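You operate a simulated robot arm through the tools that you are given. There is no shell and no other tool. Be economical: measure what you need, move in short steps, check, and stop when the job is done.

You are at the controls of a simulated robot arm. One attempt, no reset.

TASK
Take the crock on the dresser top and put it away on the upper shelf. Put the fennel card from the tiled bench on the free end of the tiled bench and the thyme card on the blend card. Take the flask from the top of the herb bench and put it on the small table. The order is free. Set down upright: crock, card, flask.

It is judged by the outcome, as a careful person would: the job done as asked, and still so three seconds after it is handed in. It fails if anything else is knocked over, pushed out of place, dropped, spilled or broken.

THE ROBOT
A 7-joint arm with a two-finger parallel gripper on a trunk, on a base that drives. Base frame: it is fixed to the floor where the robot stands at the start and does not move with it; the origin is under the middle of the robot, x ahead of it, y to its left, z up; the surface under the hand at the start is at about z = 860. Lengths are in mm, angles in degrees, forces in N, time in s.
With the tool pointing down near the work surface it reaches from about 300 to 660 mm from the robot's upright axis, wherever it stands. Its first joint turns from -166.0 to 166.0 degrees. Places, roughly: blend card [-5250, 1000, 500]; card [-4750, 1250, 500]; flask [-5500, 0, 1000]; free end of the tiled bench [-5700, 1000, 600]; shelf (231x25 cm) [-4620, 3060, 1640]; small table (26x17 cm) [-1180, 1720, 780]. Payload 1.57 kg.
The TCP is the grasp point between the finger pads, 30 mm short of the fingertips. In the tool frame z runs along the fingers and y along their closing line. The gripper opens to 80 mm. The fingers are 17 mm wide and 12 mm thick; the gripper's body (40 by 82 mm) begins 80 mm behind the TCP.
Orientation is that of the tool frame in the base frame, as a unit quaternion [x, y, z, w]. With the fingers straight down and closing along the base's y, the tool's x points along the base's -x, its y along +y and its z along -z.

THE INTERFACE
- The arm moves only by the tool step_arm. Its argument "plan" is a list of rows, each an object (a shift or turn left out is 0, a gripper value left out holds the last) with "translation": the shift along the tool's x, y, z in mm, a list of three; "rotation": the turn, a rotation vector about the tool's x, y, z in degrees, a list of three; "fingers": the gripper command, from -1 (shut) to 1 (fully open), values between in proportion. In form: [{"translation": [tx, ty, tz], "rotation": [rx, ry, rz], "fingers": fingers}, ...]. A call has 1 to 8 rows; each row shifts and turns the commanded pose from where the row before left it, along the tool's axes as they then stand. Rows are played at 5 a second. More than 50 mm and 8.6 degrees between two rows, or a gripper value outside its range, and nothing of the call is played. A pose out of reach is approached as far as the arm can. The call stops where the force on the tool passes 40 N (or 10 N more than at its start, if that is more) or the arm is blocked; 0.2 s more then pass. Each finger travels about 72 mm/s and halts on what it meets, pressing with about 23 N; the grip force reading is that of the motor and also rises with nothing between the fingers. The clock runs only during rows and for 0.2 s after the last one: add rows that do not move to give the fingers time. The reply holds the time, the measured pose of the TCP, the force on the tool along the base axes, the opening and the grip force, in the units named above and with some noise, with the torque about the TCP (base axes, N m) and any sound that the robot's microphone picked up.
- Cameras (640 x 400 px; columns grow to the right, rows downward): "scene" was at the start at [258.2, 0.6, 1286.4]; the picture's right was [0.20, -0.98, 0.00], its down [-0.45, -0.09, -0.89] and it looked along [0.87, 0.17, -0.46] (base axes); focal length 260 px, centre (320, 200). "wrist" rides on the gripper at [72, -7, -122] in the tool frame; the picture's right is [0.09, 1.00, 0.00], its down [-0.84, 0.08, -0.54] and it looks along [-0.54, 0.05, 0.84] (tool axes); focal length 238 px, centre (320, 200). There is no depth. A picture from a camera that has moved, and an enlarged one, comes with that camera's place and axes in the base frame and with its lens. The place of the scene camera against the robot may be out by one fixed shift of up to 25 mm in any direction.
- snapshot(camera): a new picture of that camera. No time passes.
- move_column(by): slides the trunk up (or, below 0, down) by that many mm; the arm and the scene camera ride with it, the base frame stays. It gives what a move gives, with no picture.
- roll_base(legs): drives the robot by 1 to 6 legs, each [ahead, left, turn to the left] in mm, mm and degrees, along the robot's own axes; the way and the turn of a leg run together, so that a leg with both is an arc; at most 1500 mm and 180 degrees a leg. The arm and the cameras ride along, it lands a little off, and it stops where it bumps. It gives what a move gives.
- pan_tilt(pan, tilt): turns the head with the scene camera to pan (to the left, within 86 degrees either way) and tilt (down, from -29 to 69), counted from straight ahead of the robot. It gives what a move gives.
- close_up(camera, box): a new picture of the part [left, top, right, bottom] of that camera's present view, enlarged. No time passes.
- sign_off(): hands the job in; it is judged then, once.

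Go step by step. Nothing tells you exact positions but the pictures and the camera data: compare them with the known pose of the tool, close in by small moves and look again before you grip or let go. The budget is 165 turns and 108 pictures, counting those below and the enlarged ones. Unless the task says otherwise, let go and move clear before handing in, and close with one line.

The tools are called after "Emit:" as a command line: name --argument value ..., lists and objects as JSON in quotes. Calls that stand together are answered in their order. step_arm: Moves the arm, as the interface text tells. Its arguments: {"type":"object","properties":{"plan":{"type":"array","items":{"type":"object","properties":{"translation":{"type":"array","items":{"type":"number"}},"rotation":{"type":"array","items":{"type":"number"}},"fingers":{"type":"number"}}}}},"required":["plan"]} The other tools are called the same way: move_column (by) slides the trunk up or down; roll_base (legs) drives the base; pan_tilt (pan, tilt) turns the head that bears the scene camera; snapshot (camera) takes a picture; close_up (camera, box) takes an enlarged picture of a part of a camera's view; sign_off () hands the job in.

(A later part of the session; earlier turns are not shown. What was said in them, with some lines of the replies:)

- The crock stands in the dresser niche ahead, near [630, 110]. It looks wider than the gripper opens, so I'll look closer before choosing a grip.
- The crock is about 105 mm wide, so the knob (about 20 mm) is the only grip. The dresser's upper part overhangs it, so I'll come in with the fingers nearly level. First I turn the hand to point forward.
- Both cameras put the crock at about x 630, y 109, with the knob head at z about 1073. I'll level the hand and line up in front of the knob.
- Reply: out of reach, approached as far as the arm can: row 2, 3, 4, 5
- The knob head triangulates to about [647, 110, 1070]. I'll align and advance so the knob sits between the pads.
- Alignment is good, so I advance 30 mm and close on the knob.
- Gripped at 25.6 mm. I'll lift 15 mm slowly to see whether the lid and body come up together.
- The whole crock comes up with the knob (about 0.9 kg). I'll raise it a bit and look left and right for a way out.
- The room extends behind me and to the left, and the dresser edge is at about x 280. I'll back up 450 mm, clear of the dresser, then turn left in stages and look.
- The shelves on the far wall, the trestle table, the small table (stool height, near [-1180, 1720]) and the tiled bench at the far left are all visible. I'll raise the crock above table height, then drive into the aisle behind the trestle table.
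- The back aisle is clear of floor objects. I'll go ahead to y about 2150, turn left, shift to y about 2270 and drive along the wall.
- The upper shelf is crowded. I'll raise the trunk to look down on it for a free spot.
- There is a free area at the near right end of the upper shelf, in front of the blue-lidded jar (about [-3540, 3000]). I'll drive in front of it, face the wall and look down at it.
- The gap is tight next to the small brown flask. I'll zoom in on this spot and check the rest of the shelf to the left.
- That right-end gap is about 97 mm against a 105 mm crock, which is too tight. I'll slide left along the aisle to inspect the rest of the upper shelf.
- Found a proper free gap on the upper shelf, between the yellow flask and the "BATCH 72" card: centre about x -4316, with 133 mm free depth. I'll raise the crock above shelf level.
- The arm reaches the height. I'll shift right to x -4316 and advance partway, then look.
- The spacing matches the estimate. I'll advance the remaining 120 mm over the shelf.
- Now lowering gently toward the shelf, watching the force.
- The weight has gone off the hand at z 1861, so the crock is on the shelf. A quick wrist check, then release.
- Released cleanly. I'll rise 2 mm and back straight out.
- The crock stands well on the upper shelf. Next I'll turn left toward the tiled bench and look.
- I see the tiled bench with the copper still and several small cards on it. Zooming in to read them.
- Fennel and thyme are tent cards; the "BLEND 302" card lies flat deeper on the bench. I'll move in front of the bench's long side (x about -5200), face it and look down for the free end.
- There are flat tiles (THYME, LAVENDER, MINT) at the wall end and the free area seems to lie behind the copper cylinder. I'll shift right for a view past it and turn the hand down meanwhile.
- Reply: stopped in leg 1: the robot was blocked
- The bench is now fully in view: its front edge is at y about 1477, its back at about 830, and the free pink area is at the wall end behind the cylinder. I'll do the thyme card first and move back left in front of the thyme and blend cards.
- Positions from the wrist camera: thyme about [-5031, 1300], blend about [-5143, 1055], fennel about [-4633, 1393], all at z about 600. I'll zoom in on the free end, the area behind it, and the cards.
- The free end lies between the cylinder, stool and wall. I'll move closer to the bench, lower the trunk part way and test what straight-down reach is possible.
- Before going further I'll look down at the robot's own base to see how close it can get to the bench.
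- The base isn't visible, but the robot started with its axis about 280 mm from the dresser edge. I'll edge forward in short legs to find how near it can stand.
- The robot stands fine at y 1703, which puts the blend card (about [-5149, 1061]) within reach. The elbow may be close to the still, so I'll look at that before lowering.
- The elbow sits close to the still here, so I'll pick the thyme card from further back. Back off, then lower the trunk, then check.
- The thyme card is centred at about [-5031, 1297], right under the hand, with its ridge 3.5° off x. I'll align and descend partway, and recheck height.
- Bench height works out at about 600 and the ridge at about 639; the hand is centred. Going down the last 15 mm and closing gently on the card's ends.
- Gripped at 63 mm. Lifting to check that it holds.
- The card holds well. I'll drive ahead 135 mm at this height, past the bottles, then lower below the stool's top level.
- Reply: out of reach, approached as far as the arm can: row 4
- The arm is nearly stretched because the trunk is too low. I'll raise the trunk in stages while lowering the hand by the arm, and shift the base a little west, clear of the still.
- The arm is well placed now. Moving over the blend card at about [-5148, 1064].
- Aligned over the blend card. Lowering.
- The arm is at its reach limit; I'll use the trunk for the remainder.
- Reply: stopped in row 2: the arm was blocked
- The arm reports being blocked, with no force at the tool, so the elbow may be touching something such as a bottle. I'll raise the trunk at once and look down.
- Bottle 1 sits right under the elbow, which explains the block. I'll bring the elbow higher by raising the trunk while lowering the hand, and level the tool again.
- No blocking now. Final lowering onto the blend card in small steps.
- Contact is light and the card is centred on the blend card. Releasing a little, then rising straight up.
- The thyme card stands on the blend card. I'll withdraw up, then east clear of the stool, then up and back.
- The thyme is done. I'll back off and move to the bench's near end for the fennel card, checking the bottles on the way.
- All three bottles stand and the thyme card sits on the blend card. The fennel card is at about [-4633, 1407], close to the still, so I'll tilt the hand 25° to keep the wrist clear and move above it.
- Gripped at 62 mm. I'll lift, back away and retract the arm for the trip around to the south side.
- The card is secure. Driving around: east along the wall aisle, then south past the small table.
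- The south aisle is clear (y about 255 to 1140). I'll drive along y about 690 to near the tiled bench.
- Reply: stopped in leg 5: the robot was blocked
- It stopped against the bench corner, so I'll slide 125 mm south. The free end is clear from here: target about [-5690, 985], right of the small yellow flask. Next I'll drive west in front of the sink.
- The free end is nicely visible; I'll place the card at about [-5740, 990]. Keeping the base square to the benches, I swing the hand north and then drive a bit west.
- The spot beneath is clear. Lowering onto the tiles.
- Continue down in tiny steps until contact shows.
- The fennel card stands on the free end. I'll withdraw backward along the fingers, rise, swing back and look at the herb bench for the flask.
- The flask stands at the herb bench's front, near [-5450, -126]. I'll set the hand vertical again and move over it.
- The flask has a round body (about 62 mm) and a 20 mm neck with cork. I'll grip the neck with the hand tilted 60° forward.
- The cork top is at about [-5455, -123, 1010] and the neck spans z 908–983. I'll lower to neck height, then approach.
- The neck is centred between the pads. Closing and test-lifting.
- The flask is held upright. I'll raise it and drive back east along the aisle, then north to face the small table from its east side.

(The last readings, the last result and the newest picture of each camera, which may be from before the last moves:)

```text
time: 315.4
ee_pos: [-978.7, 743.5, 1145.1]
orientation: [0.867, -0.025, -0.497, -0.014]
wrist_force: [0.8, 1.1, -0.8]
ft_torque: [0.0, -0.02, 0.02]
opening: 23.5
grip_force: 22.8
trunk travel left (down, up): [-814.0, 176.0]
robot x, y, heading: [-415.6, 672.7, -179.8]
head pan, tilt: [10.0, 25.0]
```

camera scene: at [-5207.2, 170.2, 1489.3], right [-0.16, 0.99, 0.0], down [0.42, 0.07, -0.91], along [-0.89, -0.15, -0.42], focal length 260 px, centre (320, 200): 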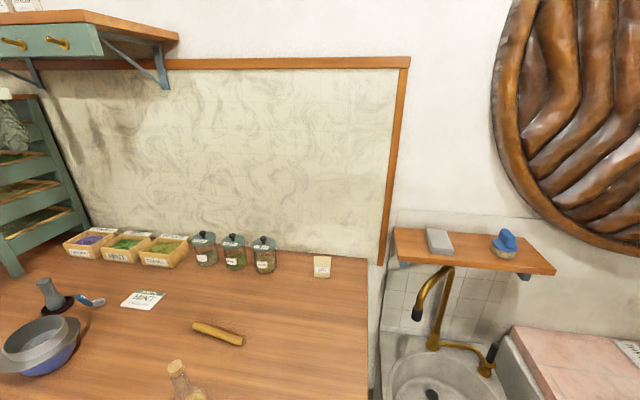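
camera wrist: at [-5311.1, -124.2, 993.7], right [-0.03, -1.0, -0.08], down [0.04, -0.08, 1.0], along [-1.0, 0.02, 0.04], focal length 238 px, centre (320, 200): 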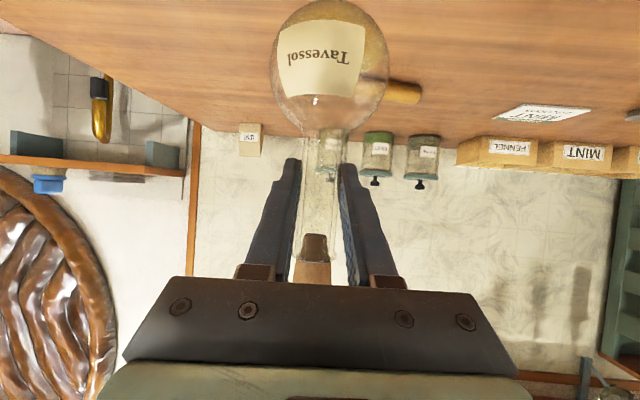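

Emit:
roll_base --legs '[[0, -980, 0]]'

Emit:
pan_tilt --pan -8 --tilt 45

Emit:
snapshot --camera "scene"

```text
time: 320.4
ee_pos: [-977.6, 1720.8, 1145.2]
orientation: [0.867, -0.028, -0.497, -0.016]
wrist_force: [0.0, 1.2, -0.4]
ft_torque: [0.02, -0.01, -0.01]
opening: 23.3
grip_force: 23.2
trunk travel left (down, up): [-814.0, 176.0]
robot x, y, heading: [-413.6, 1646.8, 179.8]
head pan, tilt: [10.0, 25.0]
```

```text
time: 321.3
ee_pos: [-976.9, 1720.7, 1145.4]
orientation: [0.867, -0.028, -0.497, -0.016]
wrist_force: [0.5, -0.6, -1.1]
ft_torque: [0.0, -0.04, 0.0]
opening: 23.5
grip_force: 22.7
trunk travel left (down, up): [-814.0, 176.0]
robot x, y, heading: [-416.7, 1644.3, 179.8]
head pan, tilt: [-8.0, 45.0]
```

```text
8 pictures are left
camera scene: at [-667.6, 1641.6, 1598.8], right [0.14, 0.99, 0.0], down [0.7, -0.1, -0.71], along [-0.7, 0.1, -0.71], focal length 260 px, centre (320, 200)
```

scene: 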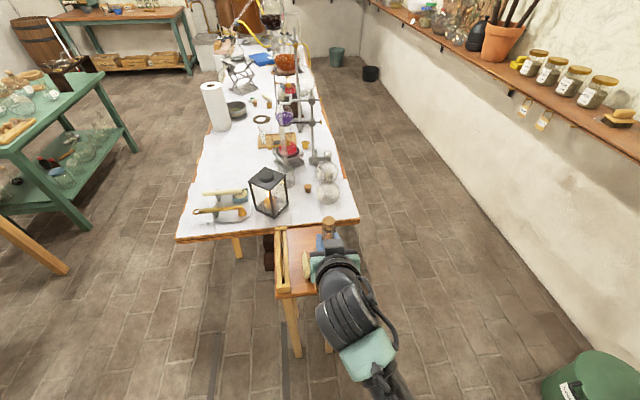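

The small table lies ahead (x about -1265 to -1095, y about 1590 to 1850), with a rack and a shell on its south half; the north half looks free. I'll shift north and zoom in to verify.

Emit:
roll_base --legs '[[0, -160, 0]]'

Emit:
pan_tilt --pan 8 --tilt 45

Emit:
close_up --camera "scene" --box '[230, 190, 400, 320]'

```text
time: 322.7
ee_pos: [-977.2, 1882.5, 1145.1]
orientation: [0.868, -0.027, -0.496, -0.016]
wrist_force: [-0.6, 0.5, -1.2]
ft_torque: [0.0, -0.01, -0.03]
opening: 23.5
grip_force: 22.9
trunk travel left (down, up): [-814.0, 176.0]
robot x, y, heading: [-413.8, 1808.5, 179.9]
head pan, tilt: [-8.0, 45.0]
```

```text
time: 323.5
ee_pos: [-977.1, 1880.5, 1145.4]
orientation: [0.867, -0.028, -0.497, -0.016]
wrist_force: [0.1, 0.7, -1.3]
ft_torque: [0.0, -0.02, 0.05]
opening: 23.3
grip_force: 22.9
trunk travel left (down, up): [-814.0, 176.0]
robot x, y, heading: [-412.8, 1811.1, 180.0]
head pan, tilt: [8.0, 45.0]
```

```text
3.08 times, centred on (315, 255) of scene
camera zoom: at [-667.1, 1779.9, 1598.7], right [-0.14, 0.99, 0.0], down [0.7, 0.1, -0.71], along [-0.7, -0.1, -0.71], focal length 800 px, centre (335, 31)
```

zoom: 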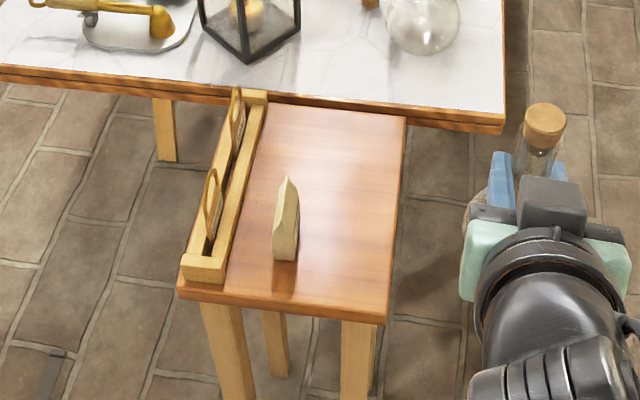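

The table is clear to see: free space is on the right and at the back. I'll set the flask at about [-1205, 1742].

Emit:
roll_base --legs '[[0, 139, 0], [228, 0, 0]]'

Emit:
move_column --by -200

Emit:
snapshot --camera "wrist"

Emit:
close_up --camera "scene" --box '[220, 160, 420, 320]'

```text
time: 326.1
ee_pos: [-1203.5, 1743.9, 1144.9]
orientation: [0.867, -0.028, -0.497, -0.015]
wrist_force: [-1.3, -0.4, -0.7]
ft_torque: [0.02, 0.01, -0.02]
opening: 23.7
grip_force: 23.4
trunk travel left (down, up): [-814.0, 176.0]
robot x, y, heading: [-642.4, 1669.1, 180.1]
head pan, tilt: [8.0, 45.0]
```

```text
time: 328.3
ee_pos: [-1202.2, 1744.2, 945.5]
orientation: [0.867, -0.028, -0.497, -0.015]
wrist_force: [0.5, 0.0, -0.5]
ft_torque: [0.0, 0.0, -0.02]
opening: 23.6
grip_force: 23.2
trunk travel left (down, up): [-614.0, 376.0]
robot x, y, heading: [-639.8, 1667.1, 179.9]
head pan, tilt: [8.0, 45.0]
```

```text
6 pictures are left
camera wrist: at [-1061.8, 1741.6, 943.5], right [-0.02, -1.0, -0.08], down [0.04, -0.08, 1.0], along [-1.0, 0.01, 0.04], focal length 238 px, centre (320, 200)
```

wrist: 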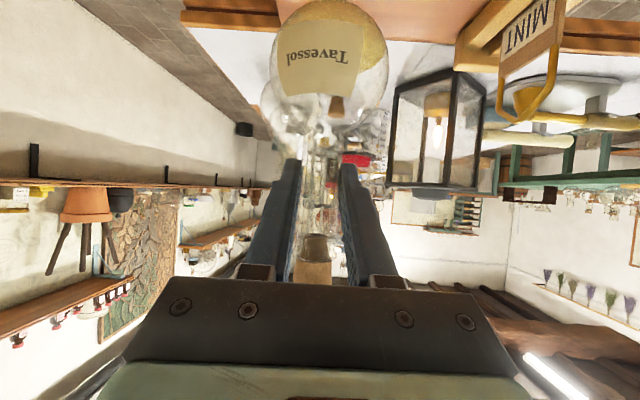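

```text
2.50 times, centred on (320, 240) of scene
camera zoom: at [-892.6, 1641.8, 1398.8], right [-0.14, 0.99, 0.0], down [0.7, 0.1, -0.71], along [-0.7, -0.1, -0.71], focal length 650 px, centre (320, 100)
```

zoom: 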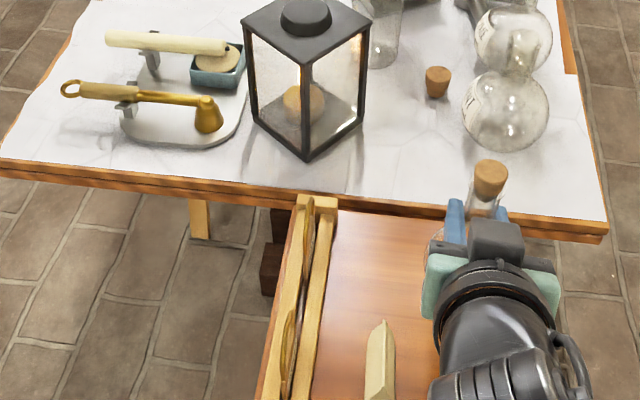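

The flask is above the free part of the table with margins on all sides. Lowering, gently at the end.

Emit:
move_column --by -42

Emit:
step_arm --plan '[{"translation": [2.6, 0, 1.5]}, {"translation": [2.6, 0, 1.5]}, {"translation": [2.6, 0, 1.5]}, {"translation": [2.6, 0, 1.5]}, {}]'

Emit:
close_up --camera "wrist" --box '[180, 0, 480, 190]'

```text
time: 329.1
ee_pos: [-1203.8, 1743.5, 903.0]
orientation: [0.868, -0.028, -0.496, -0.016]
wrist_force: [-0.8, -0.5, -0.9]
ft_torque: [-0.02, 0.0, 0.01]
opening: 23.6
grip_force: 23.9
trunk travel left (down, up): [-572.0, 418.0]
robot x, y, heading: [-641.7, 1667.9, 179.7]
head pan, tilt: [8.0, 45.0]
```

```text
time: 330.4
ee_pos: [-1203.9, 1742.6, 891.5]
orientation: [0.867, -0.027, -0.497, -0.015]
wrist_force: [-0.1, -0.1, -0.7]
ft_torque: [0.02, -0.01, -0.01]
opening: 23.6
grip_force: 23.0
trunk travel left (down, up): [-572.0, 418.0]
robot x, y, heading: [-641.4, 1666.8, 179.5]
head pan, tilt: [8.0, 45.0]
```

```text
2.11 times, centred on (330, 95) of wrist
camera zoom: at [-1061.7, 1741.5, 889.5], right [-0.02, -1.0, -0.08], down [0.04, -0.08, 1.0], along [-1.0, 0.01, 0.04], focal length 502 px, centre (299, 421)
```

zoom: 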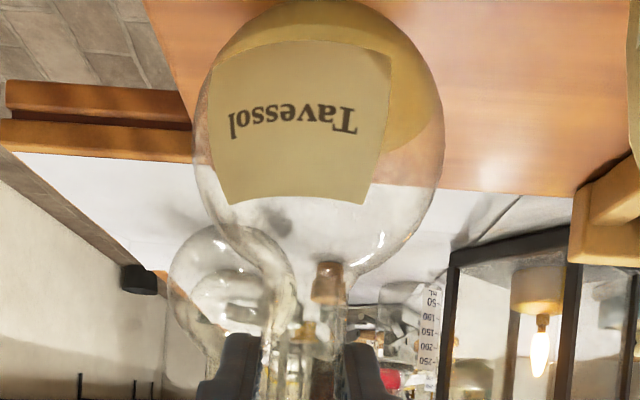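

Emit:
step_arm --plan '[{"translation": [1.7, 0, 1]}, {"translation": [1.7, 0, 1]}, {"translation": [1.7, 0, 1]}, {}]'

Emit:
step_arm --plan '[{"translation": [1.7, 0, 1]}, {"translation": [1.7, 0, 1]}, {}]'

```text
time: 331.4
ee_pos: [-1202.0, 1743.3, 884.6]
orientation: [0.867, -0.029, -0.497, -0.016]
wrist_force: [1.2, 0.4, -0.9]
ft_torque: [0.01, 0.02, 0.01]
opening: 23.6
grip_force: 22.9
trunk travel left (down, up): [-572.0, 418.0]
robot x, y, heading: [-640.3, 1661.5, 179.6]
head pan, tilt: [8.0, 45.0]
```

```text
time: 332.1
ee_pos: [-1204.0, 1742.9, 882.5]
orientation: [0.867, -0.028, -0.498, -0.016]
wrist_force: [0.0, 0.4, 4.7]
ft_torque: [0.03, -0.02, -0.01]
opening: 23.6
grip_force: 23.0
trunk travel left (down, up): [-572.0, 418.0]
robot x, y, heading: [-640.0, 1669.6, 180.3]
head pan, tilt: [8.0, 45.0]
```

Contact. I ease off 1 mm and release slowly.

Emit:
step_arm --plan '[{"translation": [-0.9, 0, -0.5]}, {}, {"fingers": -0.35}, {"fingers": -0.2}, {"fingers": 0}, {"fingers": 0.2}, {}]'

Emit:
close_up --camera "wrist" --box '[180, 0, 480, 290]'

```text
time: 333.8
ee_pos: [-1204.1, 1744.6, 881.6]
orientation: [0.867, -0.028, -0.497, -0.016]
wrist_force: [-0.6, -0.2, -0.5]
ft_torque: [0.02, -0.03, 0.07]
opening: 48.1
grip_force: 0.1
trunk travel left (down, up): [-572.0, 418.0]
robot x, y, heading: [-642.1, 1669.5, 179.5]
head pan, tilt: [8.0, 45.0]
```

```text
1.38 times, centred on (330, 145) of wrist
camera zoom: at [-1062.0, 1741.6, 880.7], right [-0.02, -1.0, -0.08], down [0.04, -0.08, 1.0], along [-1.0, 0.01, 0.04], focal length 329 px, centre (306, 276)
```

zoom: 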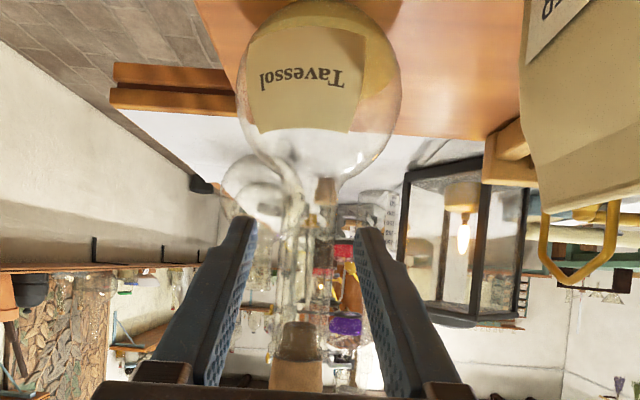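

The flask stands by itself. Withdrawing straight back.

Emit:
step_arm --plan '[{"translation": [10, 0, -17]}, {"translation": [15, 0, -26]}, {"translation": [15, 0, -26]}, {"translation": [15, 0, -26]}, {}]'

Emit:
roll_base --legs '[[-200, 0, 0]]'

Emit:
pan_tilt --pan -5 --tilt 35

Emit:
snapshot --camera "scene"

```text
time: 334.9
ee_pos: [-1093.4, 1736.5, 884.3]
orientation: [0.867, -0.029, -0.496, -0.016]
wrist_force: [-0.4, 1.3, 0.3]
ft_torque: [0.02, -0.01, 0.02]
opening: 47.9
grip_force: 0.1
trunk travel left (down, up): [-572.0, 418.0]
robot x, y, heading: [-637.8, 1672.1, 179.9]
head pan, tilt: [8.0, 45.0]
```

```text
time: 336.6
ee_pos: [-893.1, 1736.1, 882.8]
orientation: [0.867, -0.028, -0.497, -0.015]
wrist_force: [-0.6, -0.1, 0.5]
ft_torque: [-0.01, 0.01, 0.02]
opening: 48.1
grip_force: 0.1
trunk travel left (down, up): [-572.0, 418.0]
robot x, y, heading: [-440.9, 1670.6, 179.6]
head pan, tilt: [8.0, 45.0]
```

```text
time: 337.3
ee_pos: [-894.3, 1735.9, 883.1]
orientation: [0.867, -0.027, -0.497, -0.014]
wrist_force: [0.1, 0.2, -0.1]
ft_torque: [-0.02, -0.03, 0.0]
opening: 48.0
grip_force: 0.0
trunk travel left (down, up): [-572.0, 418.0]
robot x, y, heading: [-441.5, 1673.7, 179.9]
head pan, tilt: [-5.0, 35.0]
```

```text
2 pictures are left
camera scene: at [-700.6, 1659.8, 1371.5], right [0.09, 1.0, 0.0], down [0.57, -0.05, -0.82], along [-0.82, 0.07, -0.57], focal length 260 px, centre (320, 200)
```

scene: 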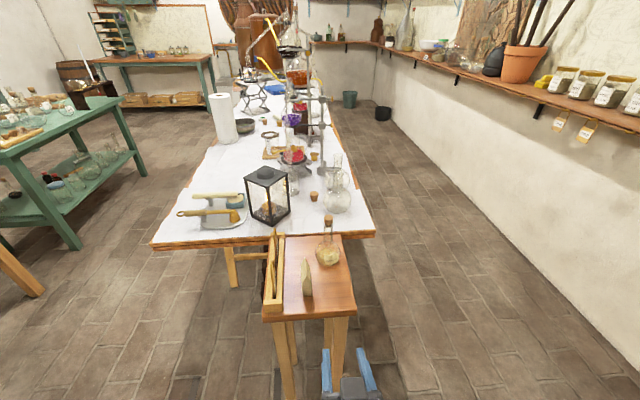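

The flask stands upright on the small table with nothing around it disturbed. The crock and both cards were checked when I set them down, and the hand is clear, so I'm handing in.

Emit:
sign_off

```text
The job is handed in.
```

All four items are placed and standing upright: the crock on the upper shelf, the fennel card on the free end of the tiled bench, the thyme card on the blend card, and the flask on the small table.
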